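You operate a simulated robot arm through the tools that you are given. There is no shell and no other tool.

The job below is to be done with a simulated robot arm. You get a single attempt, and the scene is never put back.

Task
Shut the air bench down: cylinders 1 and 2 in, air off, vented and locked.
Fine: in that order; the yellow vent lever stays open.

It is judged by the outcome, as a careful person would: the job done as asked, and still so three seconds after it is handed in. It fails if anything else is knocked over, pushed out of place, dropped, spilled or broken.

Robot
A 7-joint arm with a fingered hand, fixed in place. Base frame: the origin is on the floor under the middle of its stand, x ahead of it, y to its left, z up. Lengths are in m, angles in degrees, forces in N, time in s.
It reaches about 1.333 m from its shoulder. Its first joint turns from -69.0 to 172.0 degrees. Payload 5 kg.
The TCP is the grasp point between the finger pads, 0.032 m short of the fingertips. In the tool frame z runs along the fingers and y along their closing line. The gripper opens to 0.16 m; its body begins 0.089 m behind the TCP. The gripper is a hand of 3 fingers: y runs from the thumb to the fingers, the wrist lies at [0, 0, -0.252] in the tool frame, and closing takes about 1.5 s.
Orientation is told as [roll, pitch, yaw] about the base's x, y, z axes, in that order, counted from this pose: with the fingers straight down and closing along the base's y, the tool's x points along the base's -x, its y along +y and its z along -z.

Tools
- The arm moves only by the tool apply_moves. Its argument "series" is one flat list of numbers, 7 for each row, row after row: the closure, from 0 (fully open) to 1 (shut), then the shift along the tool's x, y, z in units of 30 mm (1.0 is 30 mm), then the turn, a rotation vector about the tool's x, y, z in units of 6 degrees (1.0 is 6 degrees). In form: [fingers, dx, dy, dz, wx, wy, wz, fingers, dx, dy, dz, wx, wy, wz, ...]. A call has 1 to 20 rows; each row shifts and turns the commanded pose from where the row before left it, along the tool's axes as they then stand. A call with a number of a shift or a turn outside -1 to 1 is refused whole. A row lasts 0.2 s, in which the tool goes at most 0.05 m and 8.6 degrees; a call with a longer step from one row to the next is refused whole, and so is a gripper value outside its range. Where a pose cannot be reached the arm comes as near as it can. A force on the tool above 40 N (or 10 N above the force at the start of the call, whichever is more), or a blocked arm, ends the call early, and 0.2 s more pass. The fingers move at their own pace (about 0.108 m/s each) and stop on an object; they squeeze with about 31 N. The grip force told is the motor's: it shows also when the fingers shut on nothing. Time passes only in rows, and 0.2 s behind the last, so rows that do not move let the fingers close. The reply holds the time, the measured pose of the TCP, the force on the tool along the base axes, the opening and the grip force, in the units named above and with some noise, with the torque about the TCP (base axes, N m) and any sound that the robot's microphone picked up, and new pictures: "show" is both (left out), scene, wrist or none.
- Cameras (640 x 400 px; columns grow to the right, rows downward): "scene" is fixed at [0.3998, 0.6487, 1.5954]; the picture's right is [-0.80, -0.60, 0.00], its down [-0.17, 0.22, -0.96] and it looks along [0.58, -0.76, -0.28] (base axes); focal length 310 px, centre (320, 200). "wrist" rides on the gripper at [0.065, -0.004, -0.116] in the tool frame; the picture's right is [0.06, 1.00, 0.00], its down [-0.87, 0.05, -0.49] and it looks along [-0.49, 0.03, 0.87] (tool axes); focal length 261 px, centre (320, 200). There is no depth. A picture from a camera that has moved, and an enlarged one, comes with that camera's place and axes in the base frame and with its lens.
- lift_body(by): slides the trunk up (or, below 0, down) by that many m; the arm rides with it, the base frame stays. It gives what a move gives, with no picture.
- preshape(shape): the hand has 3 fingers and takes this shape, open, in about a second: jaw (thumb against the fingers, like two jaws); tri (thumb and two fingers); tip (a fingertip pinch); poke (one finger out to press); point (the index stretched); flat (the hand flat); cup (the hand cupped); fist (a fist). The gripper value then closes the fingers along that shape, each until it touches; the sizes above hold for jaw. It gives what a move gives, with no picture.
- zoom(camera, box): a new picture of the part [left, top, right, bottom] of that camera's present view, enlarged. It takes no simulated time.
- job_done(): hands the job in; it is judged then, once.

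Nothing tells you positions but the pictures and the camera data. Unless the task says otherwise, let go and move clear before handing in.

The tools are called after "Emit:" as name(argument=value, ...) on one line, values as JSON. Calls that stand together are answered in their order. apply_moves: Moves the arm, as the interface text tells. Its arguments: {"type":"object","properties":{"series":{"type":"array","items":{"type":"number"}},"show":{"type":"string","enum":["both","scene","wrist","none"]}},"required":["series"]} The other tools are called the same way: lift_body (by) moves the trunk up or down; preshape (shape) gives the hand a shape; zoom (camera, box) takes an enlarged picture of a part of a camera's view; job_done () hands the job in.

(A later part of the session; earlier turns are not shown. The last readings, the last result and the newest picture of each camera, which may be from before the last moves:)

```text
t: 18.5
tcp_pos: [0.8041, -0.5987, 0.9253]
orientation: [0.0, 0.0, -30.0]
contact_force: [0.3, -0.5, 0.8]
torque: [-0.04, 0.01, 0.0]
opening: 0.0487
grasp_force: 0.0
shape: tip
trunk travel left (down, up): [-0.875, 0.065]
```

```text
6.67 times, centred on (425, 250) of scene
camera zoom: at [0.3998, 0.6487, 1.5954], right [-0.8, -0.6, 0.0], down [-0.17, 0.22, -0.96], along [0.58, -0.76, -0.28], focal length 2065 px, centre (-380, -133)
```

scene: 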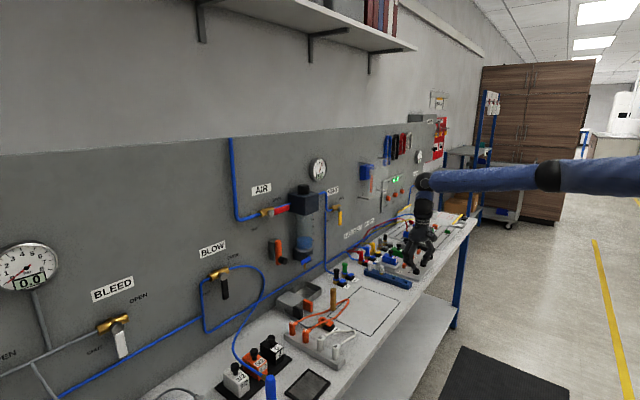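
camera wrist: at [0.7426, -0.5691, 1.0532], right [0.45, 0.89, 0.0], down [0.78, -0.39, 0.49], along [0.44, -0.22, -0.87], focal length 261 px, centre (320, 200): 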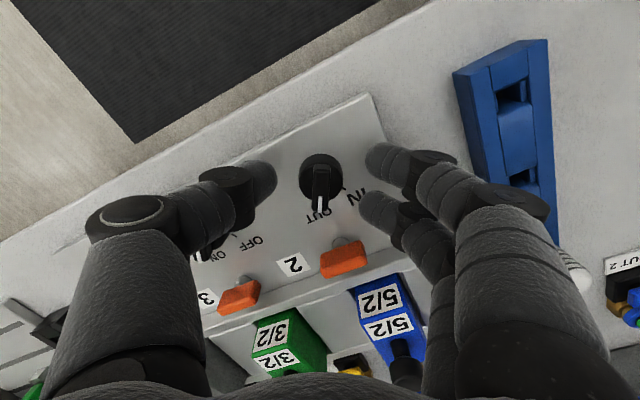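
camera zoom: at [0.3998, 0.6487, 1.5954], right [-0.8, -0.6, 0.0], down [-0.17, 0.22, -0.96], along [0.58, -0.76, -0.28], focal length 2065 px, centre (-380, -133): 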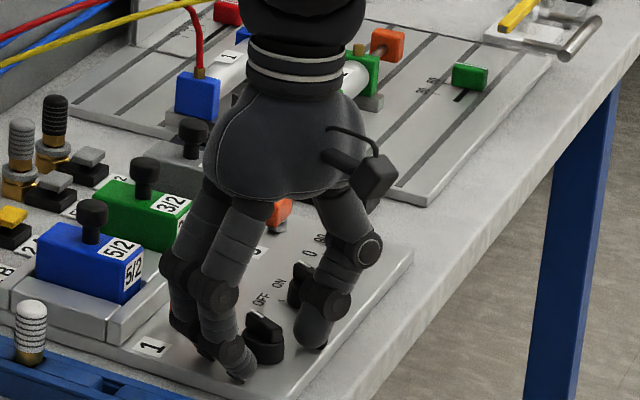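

The fingers now straddle the knob without touching the panel. I'll close on the bar.

Emit:
apply_moves(series=[0.85, 0, 0, 0, 0, 0, 0, 0.9, 0, 0, 0, 0, 0, 0, 1, 0, 0, 0, 0, 0, 0, 1, 0, 0, 0, 0, 0, 0, 1, 0, 0, 0, 0, 0, 0], show="wrist")

Emit:
zoom(camera="wrist", box=[200, 80, 440, 230])

Emit:
zoom(camera="scene", box=[400, 220, 450, 280])

```text
t: 19.7
tcp_pos: [0.8025, -0.598, 0.9254]
orientation: [0.0, 0.2, -30.0]
contact_force: [-4.3, 0.3, -2.1]
torque: [-0.13, 0.02, -0.01]
opening: 0.014
grasp_force: 31.3
shape: tip
trunk travel left (down, up): [-0.875, 0.065]
camera wrist: at [0.7421, -0.5688, 1.0416], right [0.45, 0.9, 0.0], down [0.78, -0.39, 0.49], along [0.44, -0.22, -0.87], focal length 261 px, centre (320, 200)
```

wrist: 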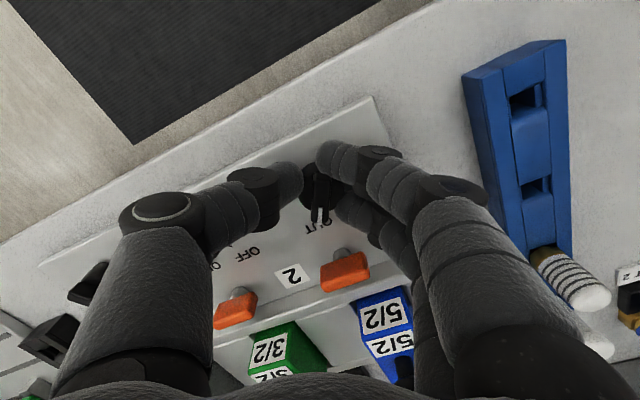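

```text
2.67 times, centred on (320, 155) of wrist
camera zoom: at [0.7421, -0.5688, 1.0416], right [0.45, 0.9, 0.0], down [0.78, -0.39, 0.49], along [0.44, -0.22, -0.87], focal length 695 px, centre (320, 320)
```

zoom: 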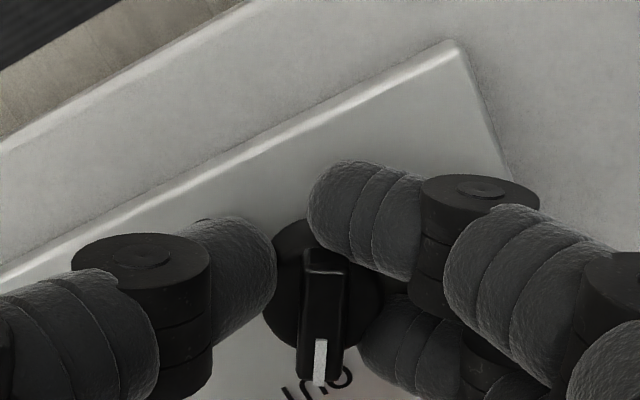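

```text
6.67 times, centred on (425, 250) of scene
camera zoom: at [0.3998, 0.6487, 1.5954], right [-0.8, -0.6, 0.0], down [-0.17, 0.22, -0.96], along [0.58, -0.76, -0.28], focal length 2065 px, centre (-380, -133)
```

zoom: 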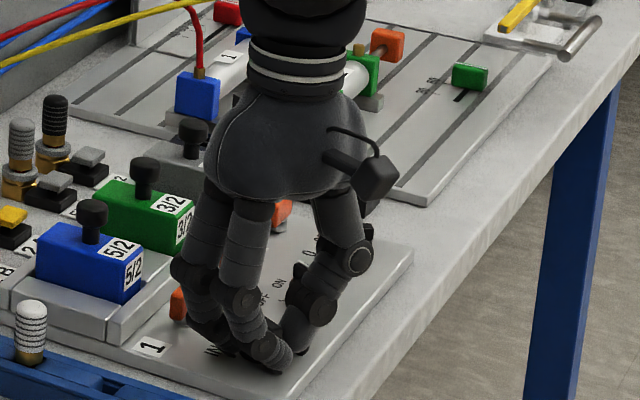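

The bar is gripped (31 N, 14 mm). Now I'll turn it +60° counter-clockwise seen from above to IN.

Emit:
apply_moves(series=[1, 0, 0, 0, 0, 0, -1, 1, 0, 0, 0, 0, 0, -1, 1, 0, 0, 0, 0, 0, -1, 1, 0, 0, 0, 0, 0, -1, 1, 0, 0, 0, 0, 0, -1, 1, 0, 0, 0, 0, 0, -1, 1, 0, 0, 0, 0, 0, -1, 1, 0, 0, 0, 0, 0, -1, 1, 0, 0, 0, 0, 0, -1, 1, 0, 0, 0, 0, 0, -1], show="both")

Emit:
zoom(camera="wrist", box=[200, 80, 440, 230])

Emit:
zoom(camera="scene", box=[370, 200, 480, 290])

```text
t: 21.9
tcp_pos: [0.8028, -0.6015, 0.9254]
orientation: [0.1, -0.1, 30.0]
contact_force: [-9.3, -29.7, 7.5]
torque: [-1.12, -0.25, -0.29]
opening: 0.0143
grasp_force: 31.3
shape: tip
trunk travel left (down, up): [-0.875, 0.065]
camera wrist: at [0.7455, -0.637, 1.0416], right [-0.55, 0.83, 0.0], down [0.73, 0.48, 0.49], along [0.41, 0.27, -0.87], focal length 261 px, centre (320, 200)
```

scene: 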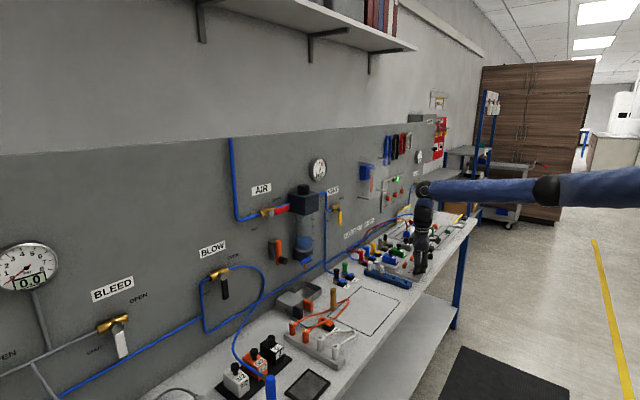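
wrist: 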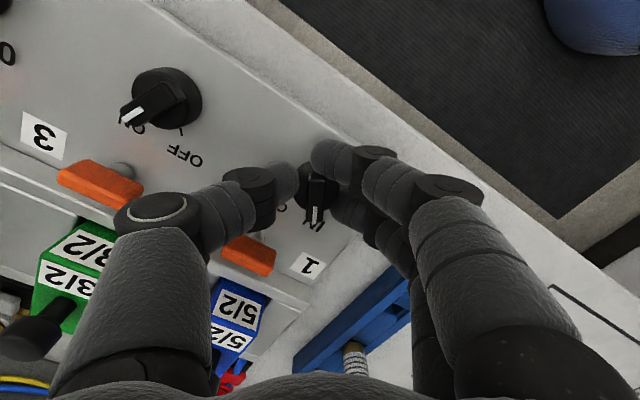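

```text
2.67 times, centred on (320, 155) of wrist
camera zoom: at [0.7455, -0.637, 1.0416], right [-0.55, 0.83, 0.0], down [0.73, 0.48, 0.49], along [0.41, 0.27, -0.87], focal length 695 px, centre (320, 320)
```

zoom: 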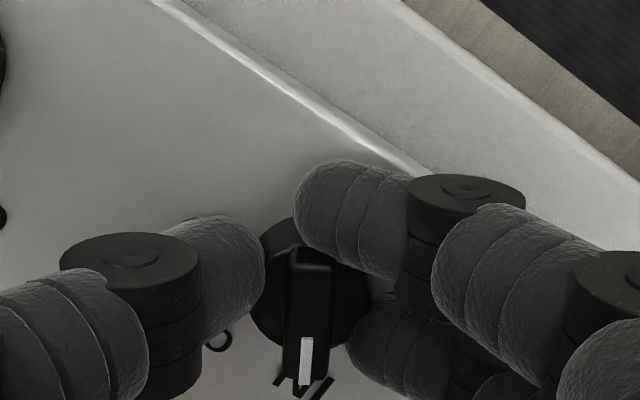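

```text
4.44 times, centred on (425, 245) of scene
camera zoom: at [0.3998, 0.6487, 1.5954], right [-0.8, -0.6, 0.0], down [-0.17, 0.22, -0.96], along [0.58, -0.76, -0.28], focal length 1376 px, centre (-147, 0)
```

zoom: 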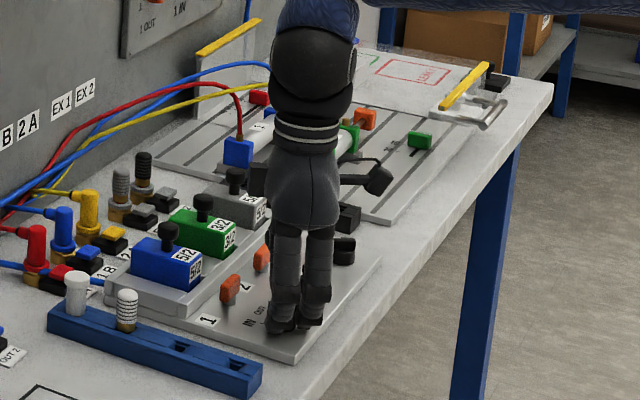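

Knob 1 now points at IN. I'll release it and rise clear, then check the cylinder.

Emit:
apply_moves(series=[0.7, 0, 0, 0, 0, 0, 0, 0.7, 0, 0, 0, 0, 0, 0, 0.7, 0, 0, 0, 0, 0, 0, 0.7, 0, 0, -1, 0, 0, 0, 0.7, 0, 0, -1, 0, 0, 0, 0.7, 0, 0, -1, 0, 0, 0, 0.7, 0, 0, -1, 0, 0, 0], show="both")

Emit:
zoom(camera="wrist", box=[100, 60, 420, 260])

Emit:
zoom(camera="scene", box=[370, 165, 480, 280])

```text
t: 23.5
tcp_pos: [0.8036, -0.5983, 1.0458]
orientation: [0.0, 0.0, 30.0]
contact_force: [-0.3, -0.1, 0.4]
torque: [-0.01, 0.02, -0.01]
opening: 0.0481
grasp_force: 0.1
shape: tip
trunk travel left (down, up): [-0.875, 0.065]
camera wrist: at [0.747, -0.6334, 1.1623], right [-0.55, 0.83, 0.0], down [0.73, 0.48, 0.49], along [0.41, 0.27, -0.87], focal length 261 px, centre (320, 200)
```

scene: 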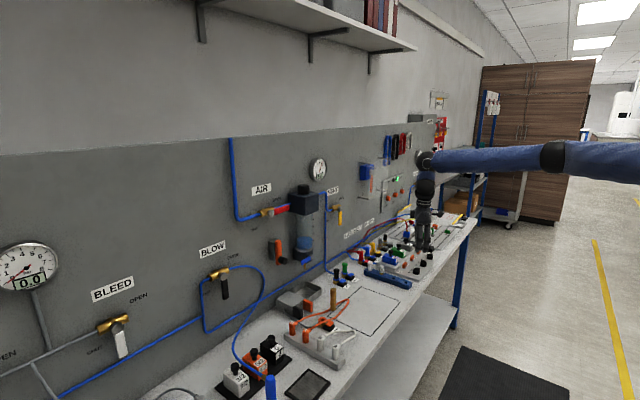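
wrist: 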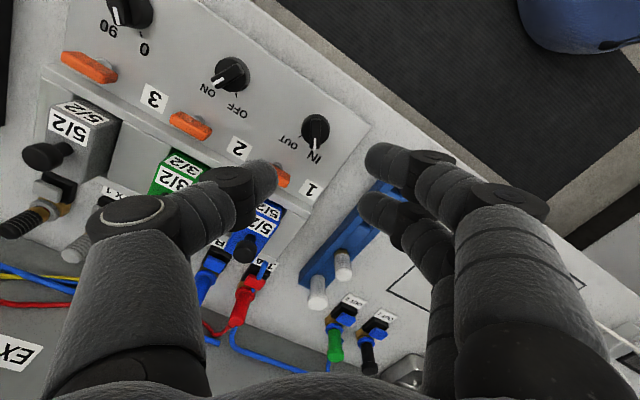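

```text
2.00 times, centred on (260, 160) of wrist
camera zoom: at [0.747, -0.6334, 1.1623], right [-0.55, 0.83, 0.0], down [0.73, 0.48, 0.49], along [0.41, 0.27, -0.87], focal length 521 px, centre (440, 280)
```

zoom: 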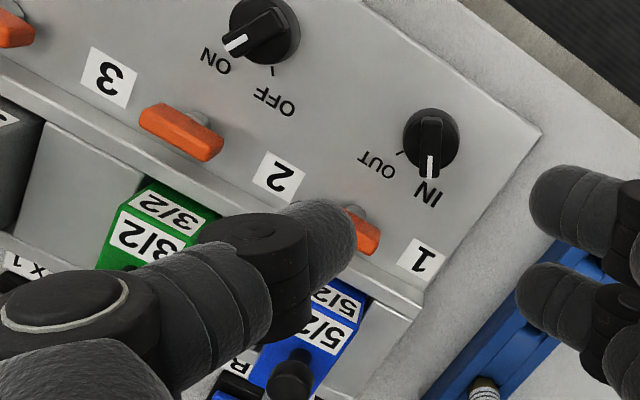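

```text
3.48 times, centred on (425, 222) of scene
camera zoom: at [0.3998, 0.6487, 1.5954], right [-0.8, -0.6, 0.0], down [-0.17, 0.22, -0.96], along [0.58, -0.76, -0.28], focal length 1077 px, centre (-45, 122)
```

zoom: 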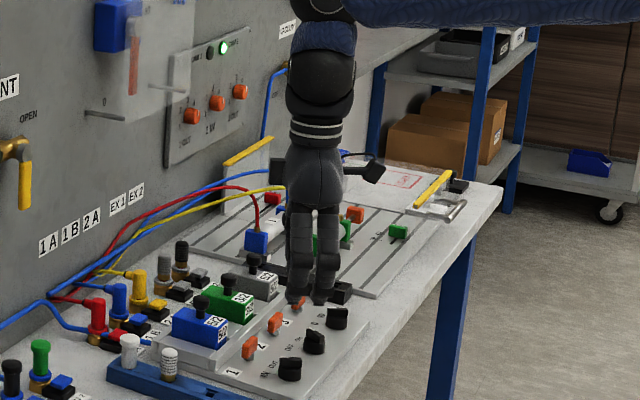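

Knob 1 points at IN and CAM 1's light went out. Knob 2 is about 91 mm to the right; I'll turn the hand back to -30° and move over it.

Emit:
apply_moves(series=[0.7, 0, 0, 0, 0, 0, 1, 0.7, 0, 0, 0, 0, 0, 1, 0.7, 0, 0, 0, 0, 0, 1, 0.7, 0, 0, 0, 0, 0, 1, 0.7, 0, 0, 0, 0, 0, 1, 0.7, 0, 0, 0, 0, 0, 1, 0.7, 0, 0, 0, 0, 0, 1, 0.7, 0, 0, 0, 0, 0, 1, 0.7, 0, 0, 0, 0, 0, 1, 0.7, 0, 0, 0, 0, 0, 1, 0.7, -0.509, -0.88, 0, 0, 0, 0, 0.7, -0.509, -0.88, 0, 0, 0, 0, 0.7, -0.509, -0.88, 0, 0, 0, 0], show="both")

Emit:
zoom(camera="wrist", box=[160, 60, 480, 260])

Emit:
zoom(camera="scene", box=[370, 165, 480, 280])

```text
t: 26.3
tcp_pos: [0.8038, -0.69, 1.0452]
orientation: [0.0, 0.0, -30.0]
contact_force: [0.0, -0.9, -0.8]
torque: [0.02, 0.0, -0.03]
opening: 0.0478
grasp_force: 0.1
shape: tip
trunk travel left (down, up): [-0.875, 0.065]
camera wrist: at [0.7432, -0.6611, 1.1614], right [0.44, 0.9, 0.0], down [0.78, -0.39, 0.49], along [0.44, -0.22, -0.87], focal length 261 px, centre (320, 200)
```

scene: 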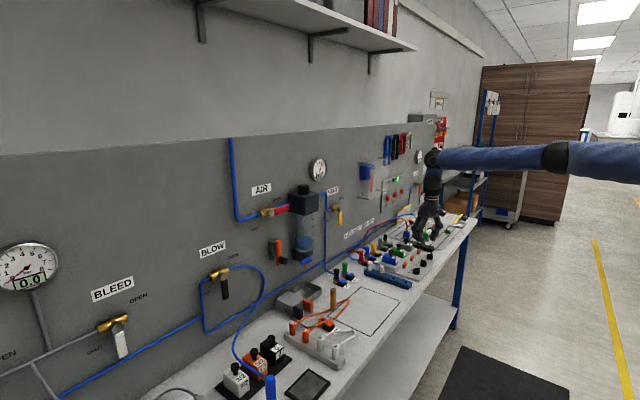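
wrist: 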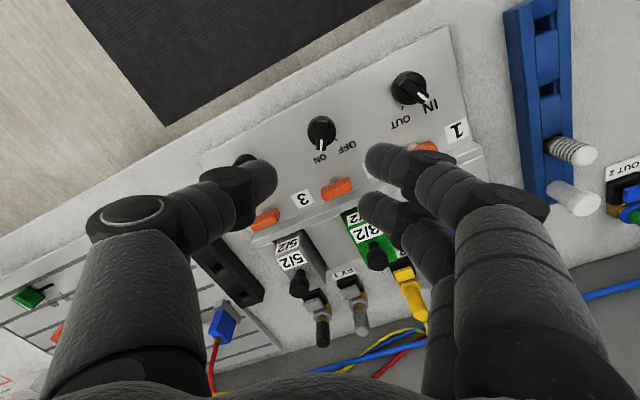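

```text
2.00 times, centred on (320, 160) of wrist
camera zoom: at [0.7432, -0.6611, 1.1614], right [0.44, 0.9, 0.0], down [0.78, -0.39, 0.49], along [0.44, -0.22, -0.87], focal length 521 px, centre (320, 280)
```

zoom: 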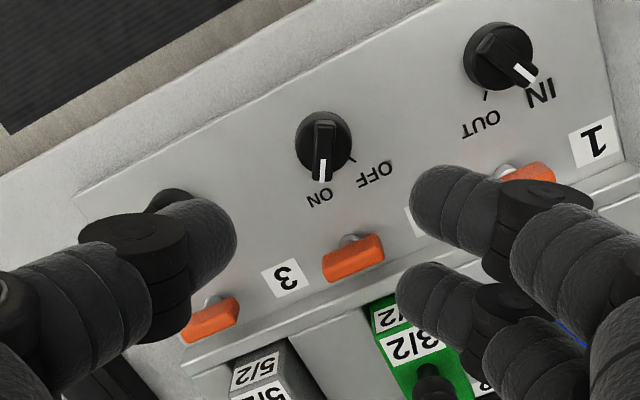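

```text
3.48 times, centred on (425, 222) of scene
camera zoom: at [0.3998, 0.6487, 1.5954], right [-0.8, -0.6, 0.0], down [-0.17, 0.22, -0.96], along [0.58, -0.76, -0.28], focal length 1077 px, centre (-45, 122)
```

zoom: 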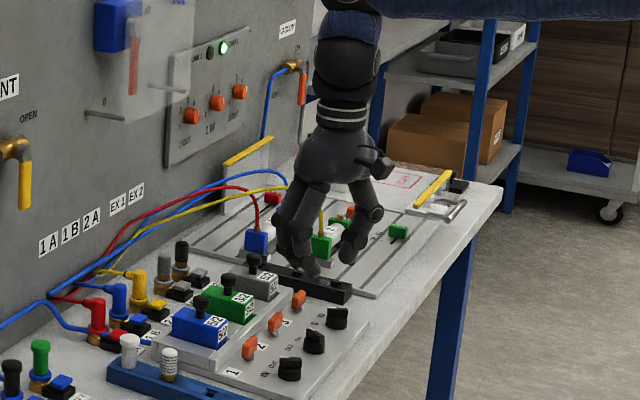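

Knob 2 is in the same place in the picture as knob 1 was. I'll lower the same 12 cm and close on it.

Emit:
apply_moves(series=[0.7, 0, 0, 1, 0, 0, 0, 0.7, 0, 0, 1, 0, 0, 0, 0.7, 0, 0, 1, 0, 0, 0, 0.7, 0, 0, 0.6, 0, 0, 0, 0.7, 0, 0, 0.4, 0, 0, 0, 0.85, 0, 0, 0, 0, 0, 0, 1, 0, 0, 0, 0, 0, 0, 1, 0, 0, 0, 0, 0, 0, 1, 0, 0, 0, 0, 0, 0, 1, 0, 0, 0, 0, 0, 0], show="wrist")

Emit:
zoom(camera="wrist", box=[200, 80, 440, 230])

```text
t: 28.5
tcp_pos: [0.8022, -0.6905, 0.9248]
orientation: [0.1, 0.0, -30.2]
contact_force: [-3.7, -2.3, 3.3]
torque: [-0.07, -0.03, 0.02]
opening: 0.0202
grasp_force: 30.6
shape: tip
trunk travel left (down, up): [-0.875, 0.065]
camera wrist: at [0.7422, -0.6616, 1.0415], right [0.45, 0.9, 0.0], down [0.78, -0.39, 0.49], along [0.44, -0.22, -0.87], focal length 261 px, centre (320, 200)
```

wrist: 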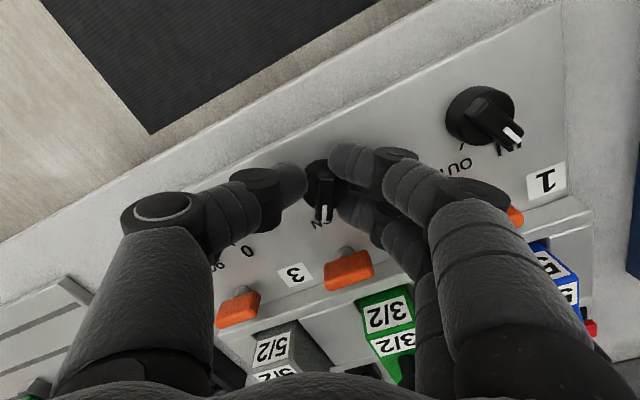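

```text
2.67 times, centred on (320, 155) of wrist
camera zoom: at [0.7422, -0.6616, 1.0415], right [0.45, 0.9, 0.0], down [0.78, -0.39, 0.49], along [0.44, -0.22, -0.87], focal length 695 px, centre (320, 320)
```

zoom: 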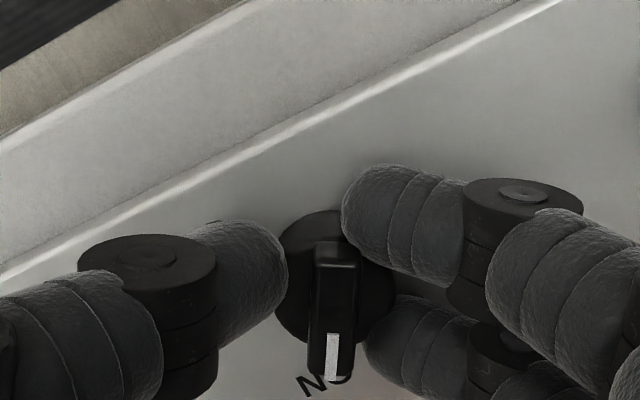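

The grip sits about 3 mm off to one side of this knob. I'll open, shift 3 mm, and re-grip.

Emit:
apply_moves(series=[0.7, 0, 0, 0, 0, 0, 0, 0.7, 0, 0, 0, 0, 0, 0, 0.7, 0, 0, 0, 0, 0, 0, 0.7, 0, 0.12, 0, 0, 0, 0, 0.85, 0, 0, 0, 0, 0, 0, 1, 0, 0, 0, 0, 0, 0, 1, 0, 0, 0, 0, 0, 0, 1, 0, 0, 0, 0, 0, 0, 1, 0, 0, 0, 0, 0, 0], show="wrist")

Emit:
zoom(camera="wrist", box=[200, 80, 440, 230])

```text
t: 30.5
tcp_pos: [0.8043, -0.6864, 0.9261]
orientation: [0.1, 0.0, -30.0]
contact_force: [-5.9, -9.3, 3.6]
torque: [-0.24, 0.09, -0.04]
opening: 0.0205
grasp_force: 30.6
shape: tip
trunk travel left (down, up): [-0.875, 0.065]
camera wrist: at [0.7436, -0.659, 1.0415], right [0.45, 0.89, 0.0], down [0.78, -0.39, 0.49], along [0.44, -0.22, -0.87], focal length 261 px, centre (320, 200)
```

wrist: 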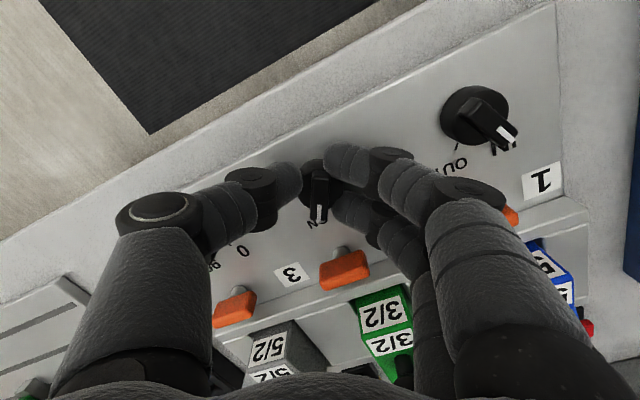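

```text
2.67 times, centred on (320, 155) of wrist
camera zoom: at [0.7436, -0.659, 1.0415], right [0.45, 0.89, 0.0], down [0.78, -0.39, 0.49], along [0.44, -0.22, -0.87], focal length 695 px, centre (320, 320)
```

zoom: 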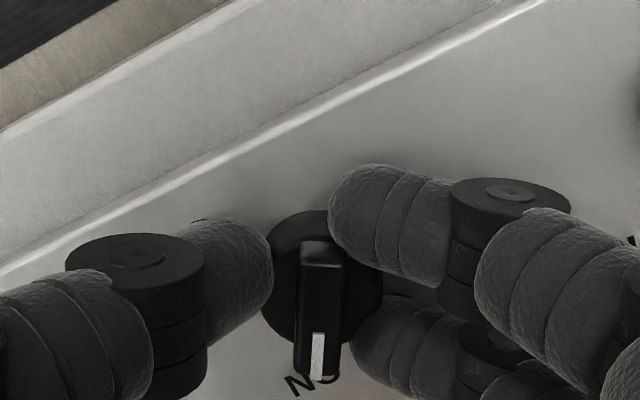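

The bar is centred between thumb and fingers now. I'll turn it +60° toward OFF.

Emit:
apply_moves(series=[1, 0, 0, 0, 0, 0, -1, 1, 0, 0, 0, 0, 0, -1, 1, 0, 0, 0, 0, 0, -1, 1, 0, 0, 0, 0, 0, -1, 1, 0, 0, 0, 0, 0, -1, 1, 0, 0, 0, 0, 0, -1, 1, 0, 0, 0, 0, 0, -1, 1, 0, 0, 0, 0, 0, -1, 1, 0, 0, 0, 0, 0, -1, 1, 0, 0, 0, 0, 0, -1], show="wrist")

Emit:
zoom(camera="wrist", box=[200, 80, 440, 230])

```text
t: 32.7
tcp_pos: [0.8036, -0.6882, 0.9248]
orientation: [-0.1, -0.1, 30.0]
contact_force: [-5.1, -30.5, 10.1]
torque: [-0.8, -0.09, -0.29]
opening: 0.02
grasp_force: 30.4
shape: tip
trunk travel left (down, up): [-0.875, 0.065]
camera wrist: at [0.7468, -0.7253, 1.0417], right [-0.55, 0.83, 0.0], down [0.73, 0.48, 0.49], along [0.41, 0.27, -0.87], focal length 261 px, centre (320, 200)
```

wrist: 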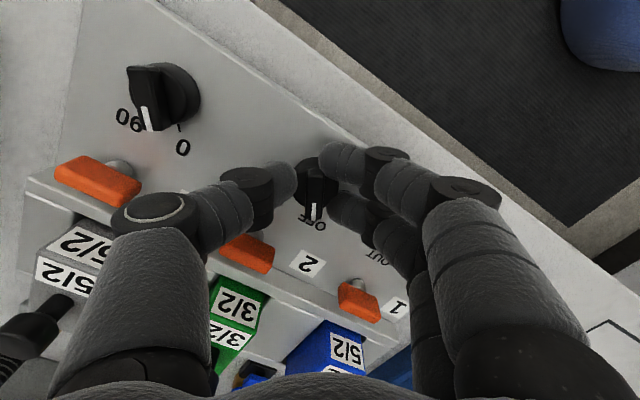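

```text
2.67 times, centred on (320, 155) of wrist
camera zoom: at [0.7468, -0.7253, 1.0417], right [-0.55, 0.83, 0.0], down [0.73, 0.48, 0.49], along [0.41, 0.27, -0.87], focal length 695 px, centre (320, 320)
```

zoom: 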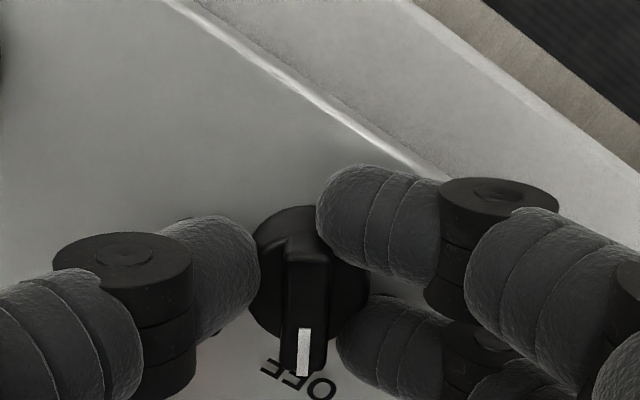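

Knob 2 now reads OFF. I'll release, rise, and check both cylinders.

Emit:
apply_moves(series=[0.7, 0, 0, 0, 0, 0, 0, 0.7, 0, 0, 0, 0, 0, 0, 0.7, 0, 0, 0, 0, 0, 0, 0.7, 0, 0, -1, 0, 0, 0, 0.7, 0, 0, -1, 0, 0, 0, 0.7, 0, 0, -1, 0, 0, 0, 0.7, 0, 0, -1, 0, 0, 0, 0.7, 0, 0, -1, 0, 0, -1, 0.7, 0, 0, -1, 0, 0, -1, 0.7, 0, 0, -1, 0, 0, -1, 0.7, 0, 0, -1, 0, 0, -1, 0.7, 0, 0, -1, 0, 0, -1], show="both")

Emit:
zoom(camera="wrist", box=[0, 0, 400, 250])

Emit:
zoom(camera="scene", box=[370, 165, 480, 280])

```text
t: 35.3
tcp_pos: [0.8046, -0.6858, 1.1964]
orientation: [-0.1, 0.0, 59.9]
contact_force: [0.5, 0.0, -0.1]
torque: [0.0, 0.01, 0.0]
opening: 0.048
grasp_force: 0.0
shape: tip
trunk travel left (down, up): [-0.875, 0.065]
camera wrist: at [0.7733, -0.7436, 1.3132], right [-0.9, 0.44, 0.0], down [0.39, 0.78, 0.49], along [0.22, 0.44, -0.87], focal length 261 px, centre (320, 200)
```

scene: 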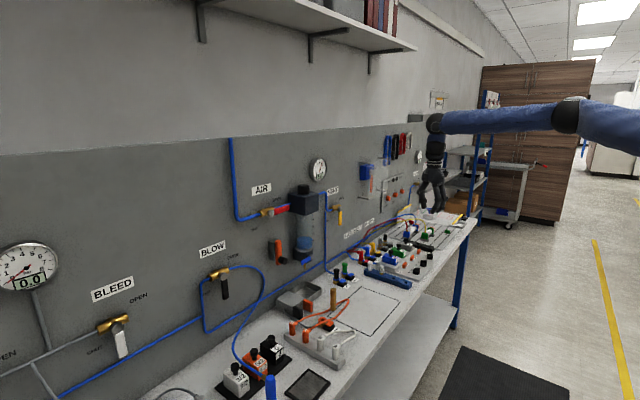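
wrist: 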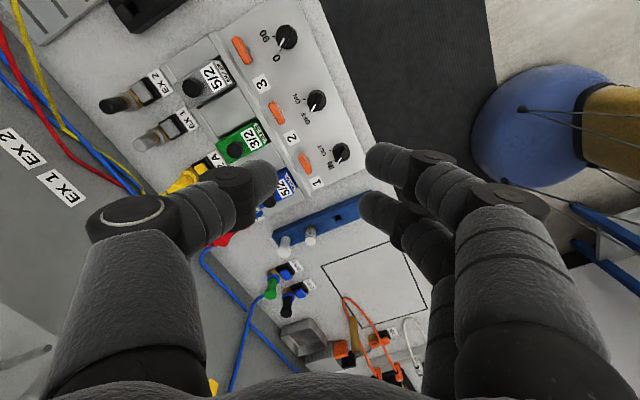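

```text
1.60 times, centred on (200, 125) of wrist
camera zoom: at [0.7733, -0.7436, 1.3132], right [-0.9, 0.44, 0.0], down [0.39, 0.78, 0.49], along [0.22, 0.44, -0.87], focal length 417 px, centre (512, 320)
```

zoom: 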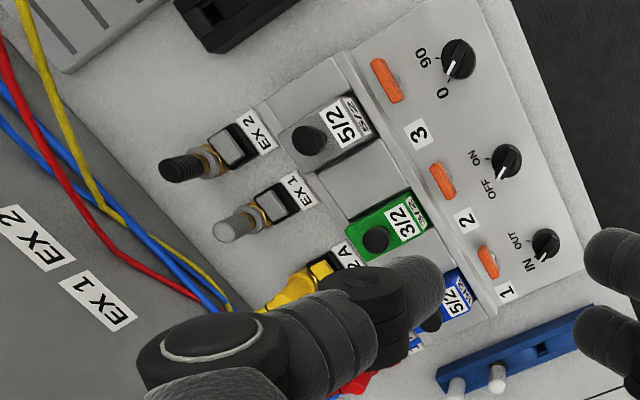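

```text
3.48 times, centred on (425, 222) of scene
camera zoom: at [0.3998, 0.6487, 1.5954], right [-0.8, -0.6, 0.0], down [-0.17, 0.22, -0.96], along [0.58, -0.76, -0.28], focal length 1077 px, centre (-45, 122)
```

zoom: 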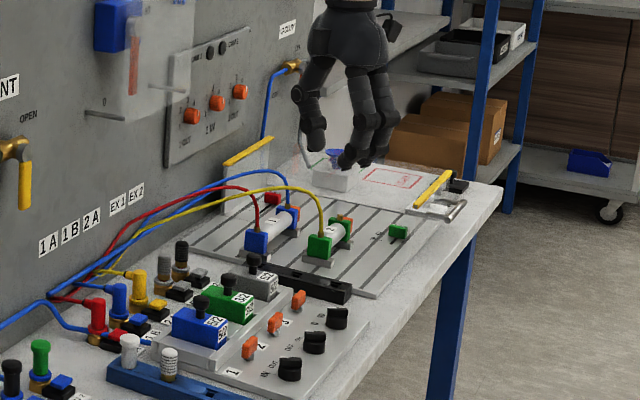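

Both CAM lights are off and the rods look retracted. I'll zoom in to confirm.

Emit:
zoom(camera="scene", box=[430, 205, 490, 250])

Emit:
zoom(camera="scene", box=[400, 205, 470, 280])

Emit:
zoom(camera="scene", box=[290, 150, 440, 220])

```text
8.89 times, centred on (460, 228) of scene
camera zoom: at [0.3998, 0.6487, 1.5954], right [-0.8, -0.6, 0.0], down [-0.17, 0.22, -0.96], along [0.58, -0.76, -0.28], focal length 2753 px, centre (-924, -44)
```

zoom: 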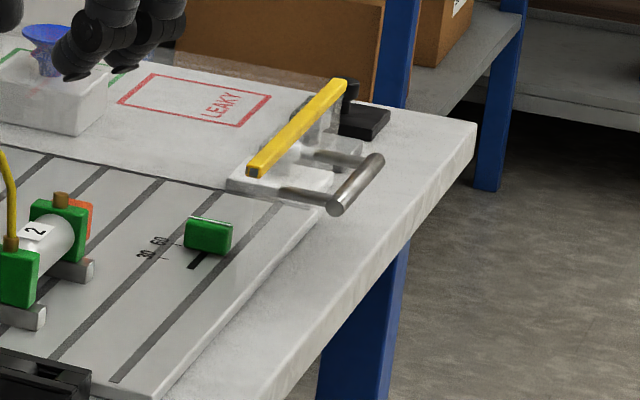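

```text
5.33 times, centred on (435, 242) of scene
camera zoom: at [0.3998, 0.6487, 1.5954], right [-0.8, -0.6, 0.0], down [-0.17, 0.22, -0.96], along [0.58, -0.76, -0.28], focal length 1652 px, centre (-293, -27)
```

zoom: 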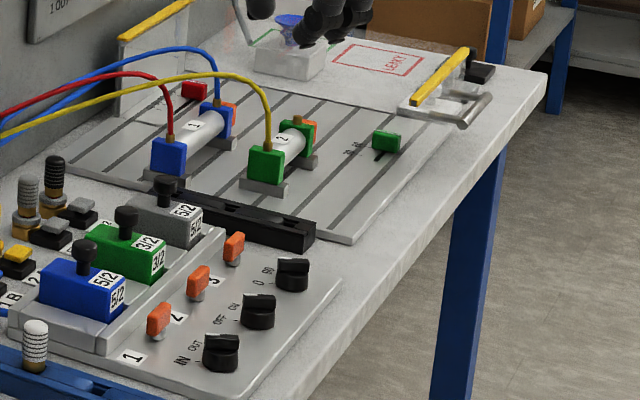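

```text
4.27 times, centred on (365, 185) of scene
camera zoom: at [0.3998, 0.6487, 1.5954], right [-0.8, -0.6, 0.0], down [-0.17, 0.22, -0.96], along [0.58, -0.76, -0.28], focal length 1322 px, centre (128, 264)
```

zoom: 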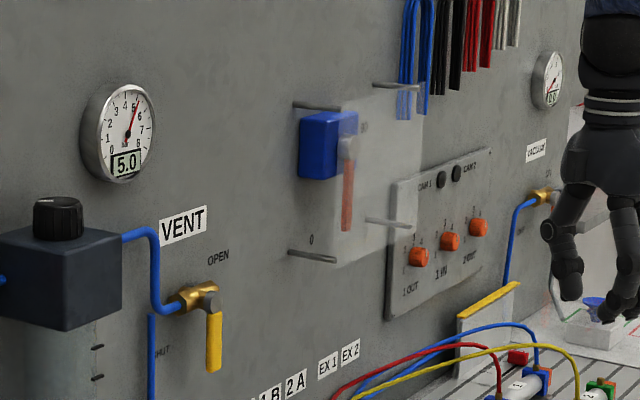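

Confirmed: both cylinders are in, with the rod ends against the bodies, and pressure is still 5.0 bar. Next is the AIR lever, so I'll square the hand, back away, and try the single-finger shape in free air.

Emit:
apply_moves(series=[0.7, 0, 0, -0.4, 0, 0, 1, 0.7, 0, 0, -0.4, 0, 0, 1, 0.7, 0, 0, -0.4, 0, 0, 1, 0.7, 0, 0, -0.4, 0, 0, 1, 0.7, 0, 0, -0.4, 0, 0, 1, 0.7, 0, 0, -0.4, 0, 0, 1, 0.7, 0, 0, -0.4, 0, 0, 1, 0.7, 0, 0, -0.4, 0, 0, 1, 0.7, 0, 0, -0.4, 0, 0, 1, 0.7, 0, 0, -0.4, 0, 0, 1, 0.7, 0.4, 1, 0, 0, 0, 0, 0.7, 0.4, 1, 0, 0, 0, 0, 0.7, 0.4, 1, 0, 0, 0, 0, 0.7, 0.4, 1, 0, 0, 0, 0, 0.7, 0.4, 1, 0, 0, 0, 0, 0.7, 0.4, 1, 0, 0, 0, 0, 0.7, 0.4, 1, 0, 0, 0, 0, 0.7, 0.4, 1, 0, 0, 0, 0, 0.7, 0.4, 1, 0, 0, 0, 0, 0.7, 0.4, 1, 0, 0, 0, 0], show="none")

Emit:
preshape(shape="poke")

Emit:
zoom(camera="wrist", box=[0, 0, 640, 400])

Emit:
zoom(camera="scene", box=[360, 60, 520, 220])

```text
t: 39.5
tcp_pos: [0.6853, -0.3867, 1.315]
orientation: [-0.1, 0.0, -0.1]
contact_force: [-0.3, 0.2, -0.4]
torque: [0.01, 0.0, -0.03]
opening: 0.0482
grasp_force: 0.0
shape: tip
trunk travel left (down, up): [-0.875, 0.065]
```

```text
t: 40.4
tcp_pos: [0.6846, -0.3866, 1.3153]
orientation: [0.0, 0.1, 0.0]
contact_force: [-0.5, -0.2, 1.7]
torque: [-0.02, 0.02, 0.01]
opening: 0.0
grasp_force: 0.1
shape: poke
trunk travel left (down, up): [-0.875, 0.065]
```

```text
1.00 times, centred on (320, 200) of wrist (not enlarged: the box is as wide or as high as the picture)
camera zoom: at [0.6182, -0.3908, 1.4321], right [-0.06, 1.0, 0.0], down [0.87, 0.05, 0.49], along [0.49, 0.03, -0.87], focal length 261 px, centre (320, 200)
```

zoom: 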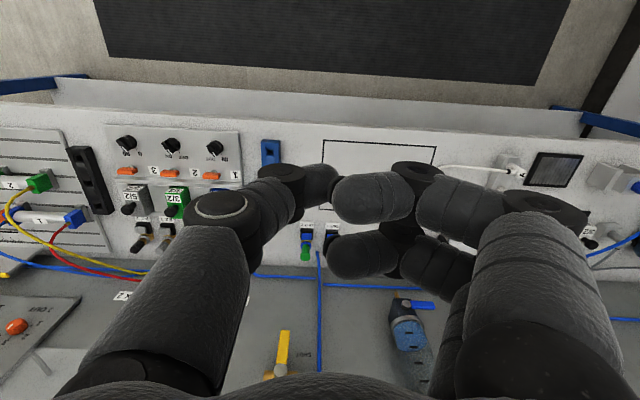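

```text
2.50 times, centred on (440, 140) of scene
camera zoom: at [0.3998, 0.6487, 1.5954], right [-0.8, -0.6, 0.0], down [-0.17, 0.22, -0.96], along [0.58, -0.76, -0.28], focal length 774 px, centre (20, 350)
```

zoom: 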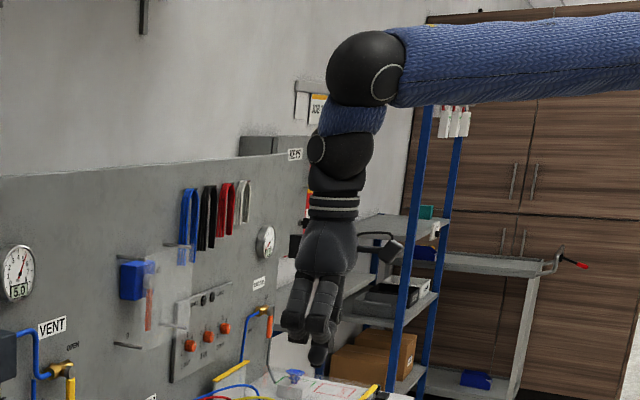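

In "poke" the thumb becomes the pressing tip near the tool axis. I'll compare it with "point".

Emit:
preshape(shape="point")

Emit:
zoom(camera="wrist", box=[0, 0, 640, 400])

Emit:
zoom(camera="scene", box=[400, 120, 480, 220])

```text
t: 41.3
tcp_pos: [0.6849, -0.3873, 1.3154]
orientation: [0.1, 0.0, 0.0]
contact_force: [-0.2, 0.6, -0.2]
torque: [-0.01, -0.01, 0.0]
opening: 0.0
grasp_force: 0.1
shape: point
trunk travel left (down, up): [-0.875, 0.065]
```

```text
1.00 times, centred on (320, 200) of wrist (not enlarged: the box is as wide or as high as the picture)
camera zoom: at [0.6181, -0.391, 1.432], right [-0.06, 1.0, 0.0], down [0.87, 0.05, 0.49], along [0.49, 0.03, -0.87], focal length 261 px, centre (320, 200)
```

zoom: 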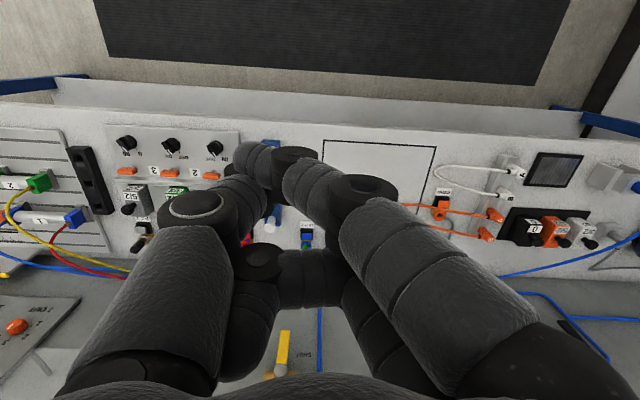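

```text
4.00 times, centred on (440, 170) of scene
camera zoom: at [0.3998, 0.6487, 1.5954], right [-0.8, -0.6, 0.0], down [-0.17, 0.22, -0.96], along [0.58, -0.76, -0.28], focal length 1239 px, centre (-160, 320)
```

zoom: 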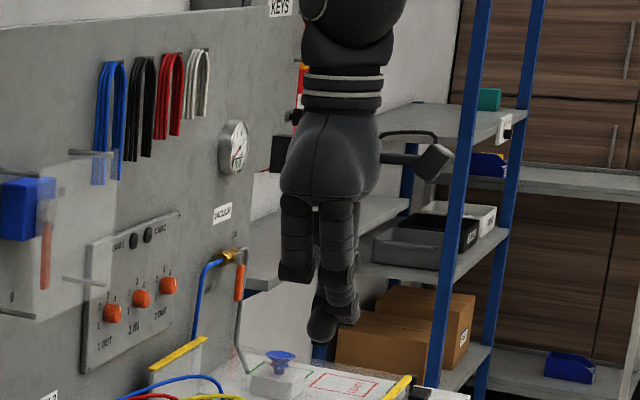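

"Poke" gives the cleaner single tip, so I'll use it. I'll set it and then swing left toward the AIR valve while pitching the hand forward, staying well off the wall.

Emit:
preshape(shape="poke")

Emit:
apply_moves(series=[0, 0, 1, 0, 0, -0.75, 0, 0, 0, 1, 0, 0, -0.75, 0, 0, 0, 1, 0, 0, -0.75, 0, 0, 0, 1, 0, 0, -0.75, 0, 0, 0, 1, 0, 0, -0.75, 0, 0, 0, 1, 0, 0, -0.75, 0, 0, 0, 1, 0, 0, -0.75, 0, 0, 0, 1, 0, 0, -0.75, 0, 0, 0, 1, 0, 0, -0.75, 0, 0, 0, 1, 0, 0, -0.75, 0], show="both")

Emit:
zoom(camera="scene", box=[300, 80, 460, 260])

```text
t: 42.2
tcp_pos: [0.6857, -0.3875, 1.3149]
orientation: [0.0, 0.0, 0.0]
contact_force: [0.5, -0.3, -0.4]
torque: [0.02, -0.03, -0.03]
opening: 0.0
grasp_force: 0.1
shape: poke
trunk travel left (down, up): [-0.875, 0.065]
```

```text
t: 44.4
tcp_pos: [0.6844, -0.0839, 1.3138]
orientation: [-0.1, -45.1, 0.0]
contact_force: [1.0, 0.3, -0.5]
torque: [-0.01, -0.03, -0.01]
opening: 0.0
grasp_force: 0.0
shape: poke
trunk travel left (down, up): [-0.875, 0.065]
camera wrist: at [0.5549, -0.0877, 1.3511], right [-0.04, 1.0, -0.05], down [0.27, 0.06, 0.96], along [0.96, 0.03, -0.27], focal length 261 px, centre (320, 200)
```

scene: 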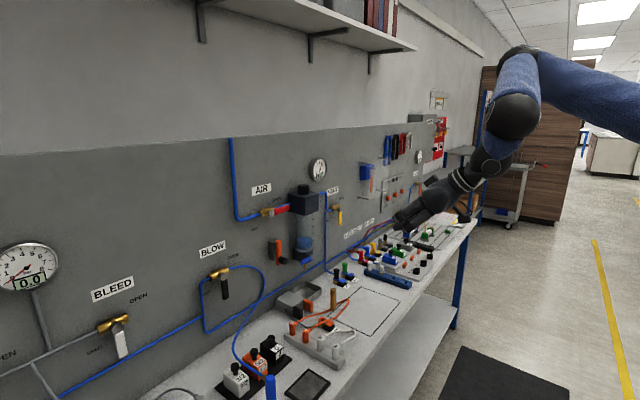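
wrist: 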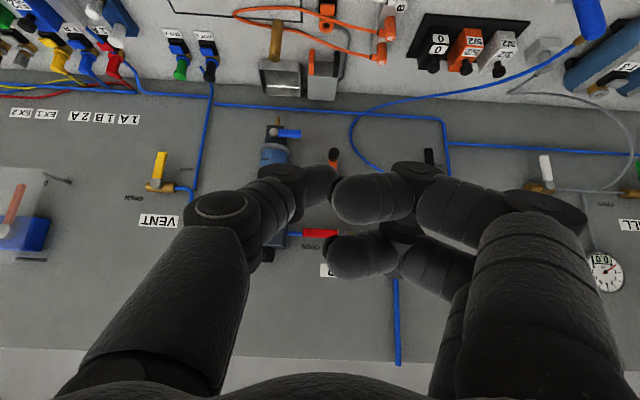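

```text
2.22 times, centred on (380, 170) of scene
camera zoom: at [0.3998, 0.6487, 1.5954], right [-0.8, -0.6, 0.0], down [-0.17, 0.22, -0.96], along [0.58, -0.76, -0.28], focal length 688 px, centre (187, 267)
```

zoom: 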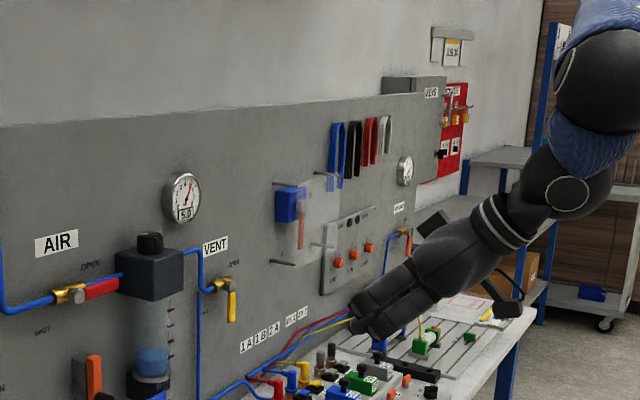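

Emit:
zoom(camera="scene", box=[380, 165, 470, 245])

Emit:
zoom(camera="wrist", box=[200, 120, 440, 290])

```text
5.00 times, centred on (425, 205) of scene
camera zoom: at [0.3998, 0.6487, 1.5954], right [-0.8, -0.6, 0.0], down [-0.17, 0.22, -0.96], along [0.58, -0.76, -0.28], focal length 1549 px, centre (-205, 175)
```

zoom: 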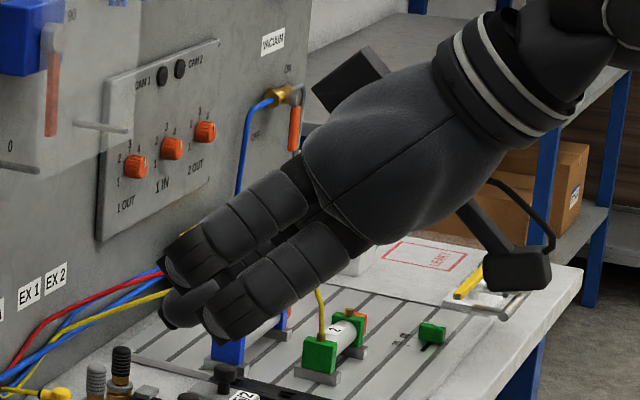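

```text
2.35 times, centred on (320, 205) of wrist
camera zoom: at [0.5549, -0.0877, 1.3511], right [-0.04, 1.0, -0.05], down [0.27, 0.06, 0.96], along [0.96, 0.03, -0.27], focal length 613 px, centre (320, 188)
```

zoom: 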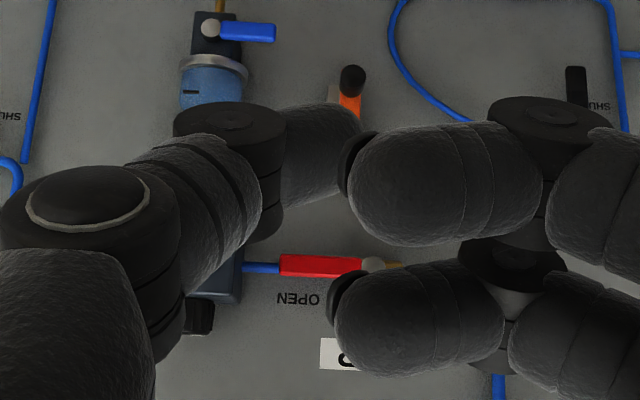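

The thumb tip protrudes only about 2 cm past the curled fingers. I'll check the "flat" shape too before choosing how to push the lever.

Emit:
preshape(shape="flat")

Emit:
zoom(camera="wrist", box=[0, 0, 640, 400])

Emit:
zoom(camera="scene", box=[350, 150, 480, 260])

```text
t: 45.3
tcp_pos: [0.6851, -0.0865, 1.3133]
orientation: [0.0, -45.0, 0.0]
contact_force: [1.1, 0.2, -0.3]
torque: [-0.02, 0.02, -0.03]
opening: 0.1518
grasp_force: 0.0
shape: flat
trunk travel left (down, up): [-0.875, 0.065]
```

```text
1.00 times, centred on (320, 200) of wrist (not enlarged: the box is as wide or as high as the picture)
camera zoom: at [0.5549, -0.0904, 1.3511], right [-0.04, 1.0, -0.04], down [0.27, 0.05, 0.96], along [0.96, 0.03, -0.27], focal length 261 px, centre (320, 200)
```

zoom: 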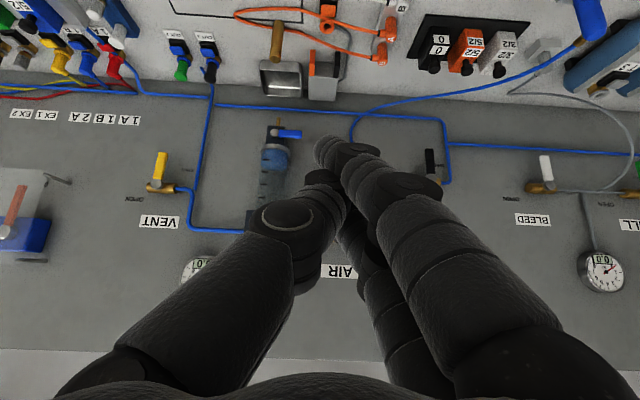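

```text
3.64 times, centred on (415, 205) of scene
camera zoom: at [0.3998, 0.6487, 1.5954], right [-0.8, -0.6, 0.0], down [-0.17, 0.22, -0.96], along [0.58, -0.76, -0.28], focal length 1126 px, centre (-26, 182)
```

zoom: 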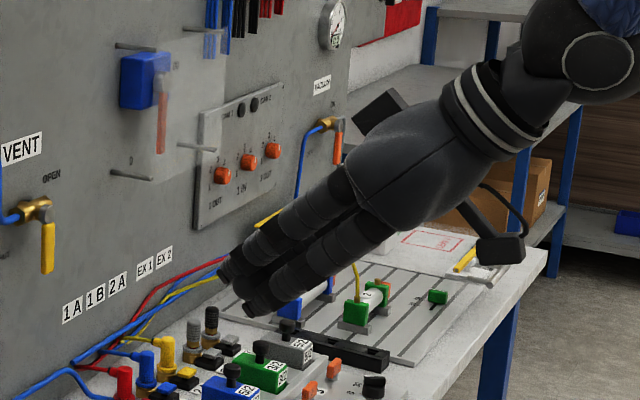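

Flat bundles all three fingers into a thick wedge, so it isn't slimmer. I'll go back to "point", where the index sticks out about 5 cm further, and locate its tip by triangulation.

Emit:
preshape(shape="point")

Emit:
zoom(camera="wrist", box=[160, 80, 400, 300])

Emit:
zoom(camera="scene", box=[380, 165, 470, 245])

```text
t: 46.2
tcp_pos: [0.6857, -0.0867, 1.3144]
orientation: [-0.1, -45.1, -0.1]
contact_force: [0.5, -0.3, 0.0]
torque: [0.01, 0.03, 0.01]
opening: 0.0002
grasp_force: 0.1
shape: point
trunk travel left (down, up): [-0.875, 0.065]
```

```text
1.82 times, centred on (280, 190) of wrist
camera zoom: at [0.5549, -0.0907, 1.3512], right [-0.04, 1.0, -0.04], down [0.27, 0.05, 0.96], along [0.96, 0.03, -0.27], focal length 474 px, centre (393, 218)
```

zoom: 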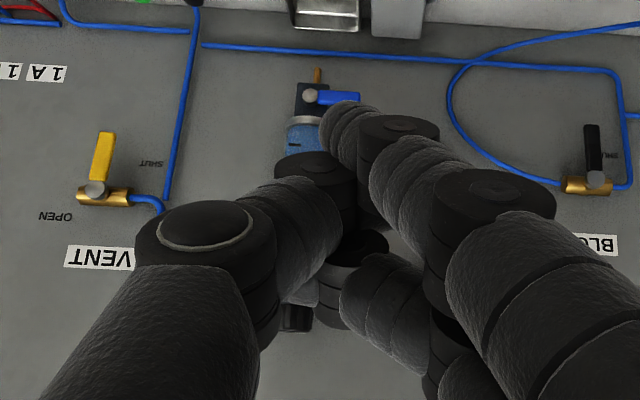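

```text
5.00 times, centred on (425, 205) of scene
camera zoom: at [0.3998, 0.6487, 1.5954], right [-0.8, -0.6, 0.0], down [-0.17, 0.22, -0.96], along [0.58, -0.76, -0.28], focal length 1549 px, centre (-205, 175)
```

zoom: 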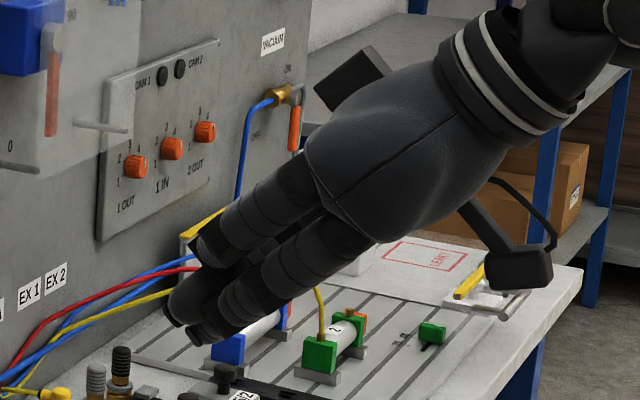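

Point has the thumb alongside the index, so "poke" is still the cleanest single tip. I'll set it again, let it settle, and triangulate the thumb tip.

Emit:
preshape(shape="poke")

Emit:
apply_moves(series=[0, 0, 0, 0, 0, 0, 0, 0, 0, 0, 0, 0, 0, 0, 0, -0.5, 0, 0.5, 0, 0, 0, 0, -0.5, 0, 0.5, 0, 0, 0, 0, -1, 0, 1, 0, 0, 0, 0, -1, 0, 1, 0, 0, 0], show="none")

Emit:
zoom(camera="wrist", box=[200, 100, 440, 290])

Emit:
zoom(camera="scene", box=[340, 140, 470, 240])

```text
t: 47.1
tcp_pos: [0.6853, -0.0867, 1.3135]
orientation: [0.0, -45.0, -0.1]
contact_force: [0.4, 0.6, -0.2]
torque: [0.02, -0.01, 0.01]
opening: 0.0
grasp_force: 0.0
shape: poke
trunk travel left (down, up): [-0.875, 0.065]
```

```text
t: 48.5
tcp_pos: [0.8131, -0.0866, 1.3141]
orientation: [0.0, -44.9, 0.0]
contact_force: [0.4, -0.2, 0.6]
torque: [0.02, 0.04, 0.01]
opening: 0.0
grasp_force: 0.1
shape: poke
trunk travel left (down, up): [-0.875, 0.065]
```

```text
2.11 times, centred on (320, 195) of wrist
camera zoom: at [0.6838, -0.0912, 1.3508], right [-0.04, 1.0, -0.04], down [0.27, 0.05, 0.96], along [0.96, 0.03, -0.27], focal length 549 px, centre (320, 210)
```

zoom: 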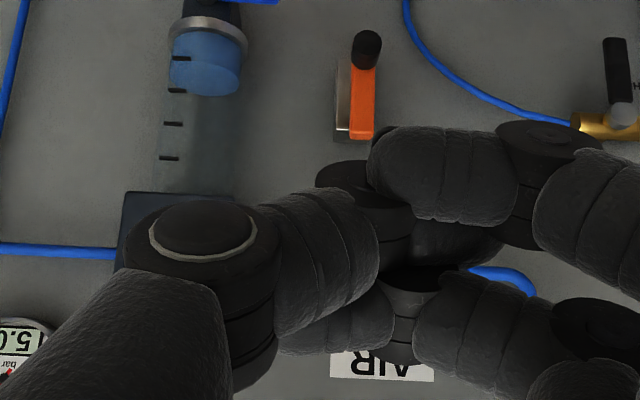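

```text
4.00 times, centred on (405, 190) of scene
camera zoom: at [0.3998, 0.6487, 1.5954], right [-0.8, -0.6, 0.0], down [-0.17, 0.22, -0.96], along [0.58, -0.76, -0.28], focal length 1239 px, centre (-20, 240)
```

zoom: 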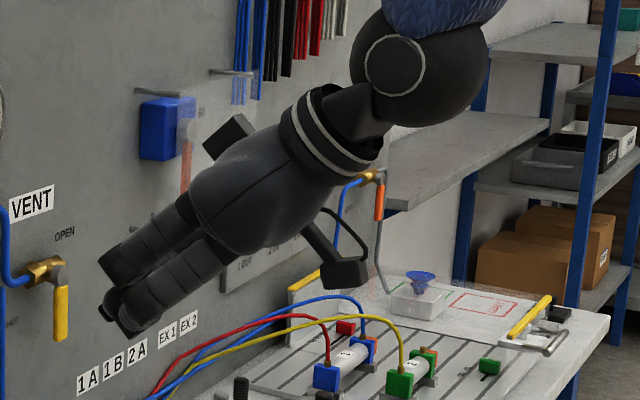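

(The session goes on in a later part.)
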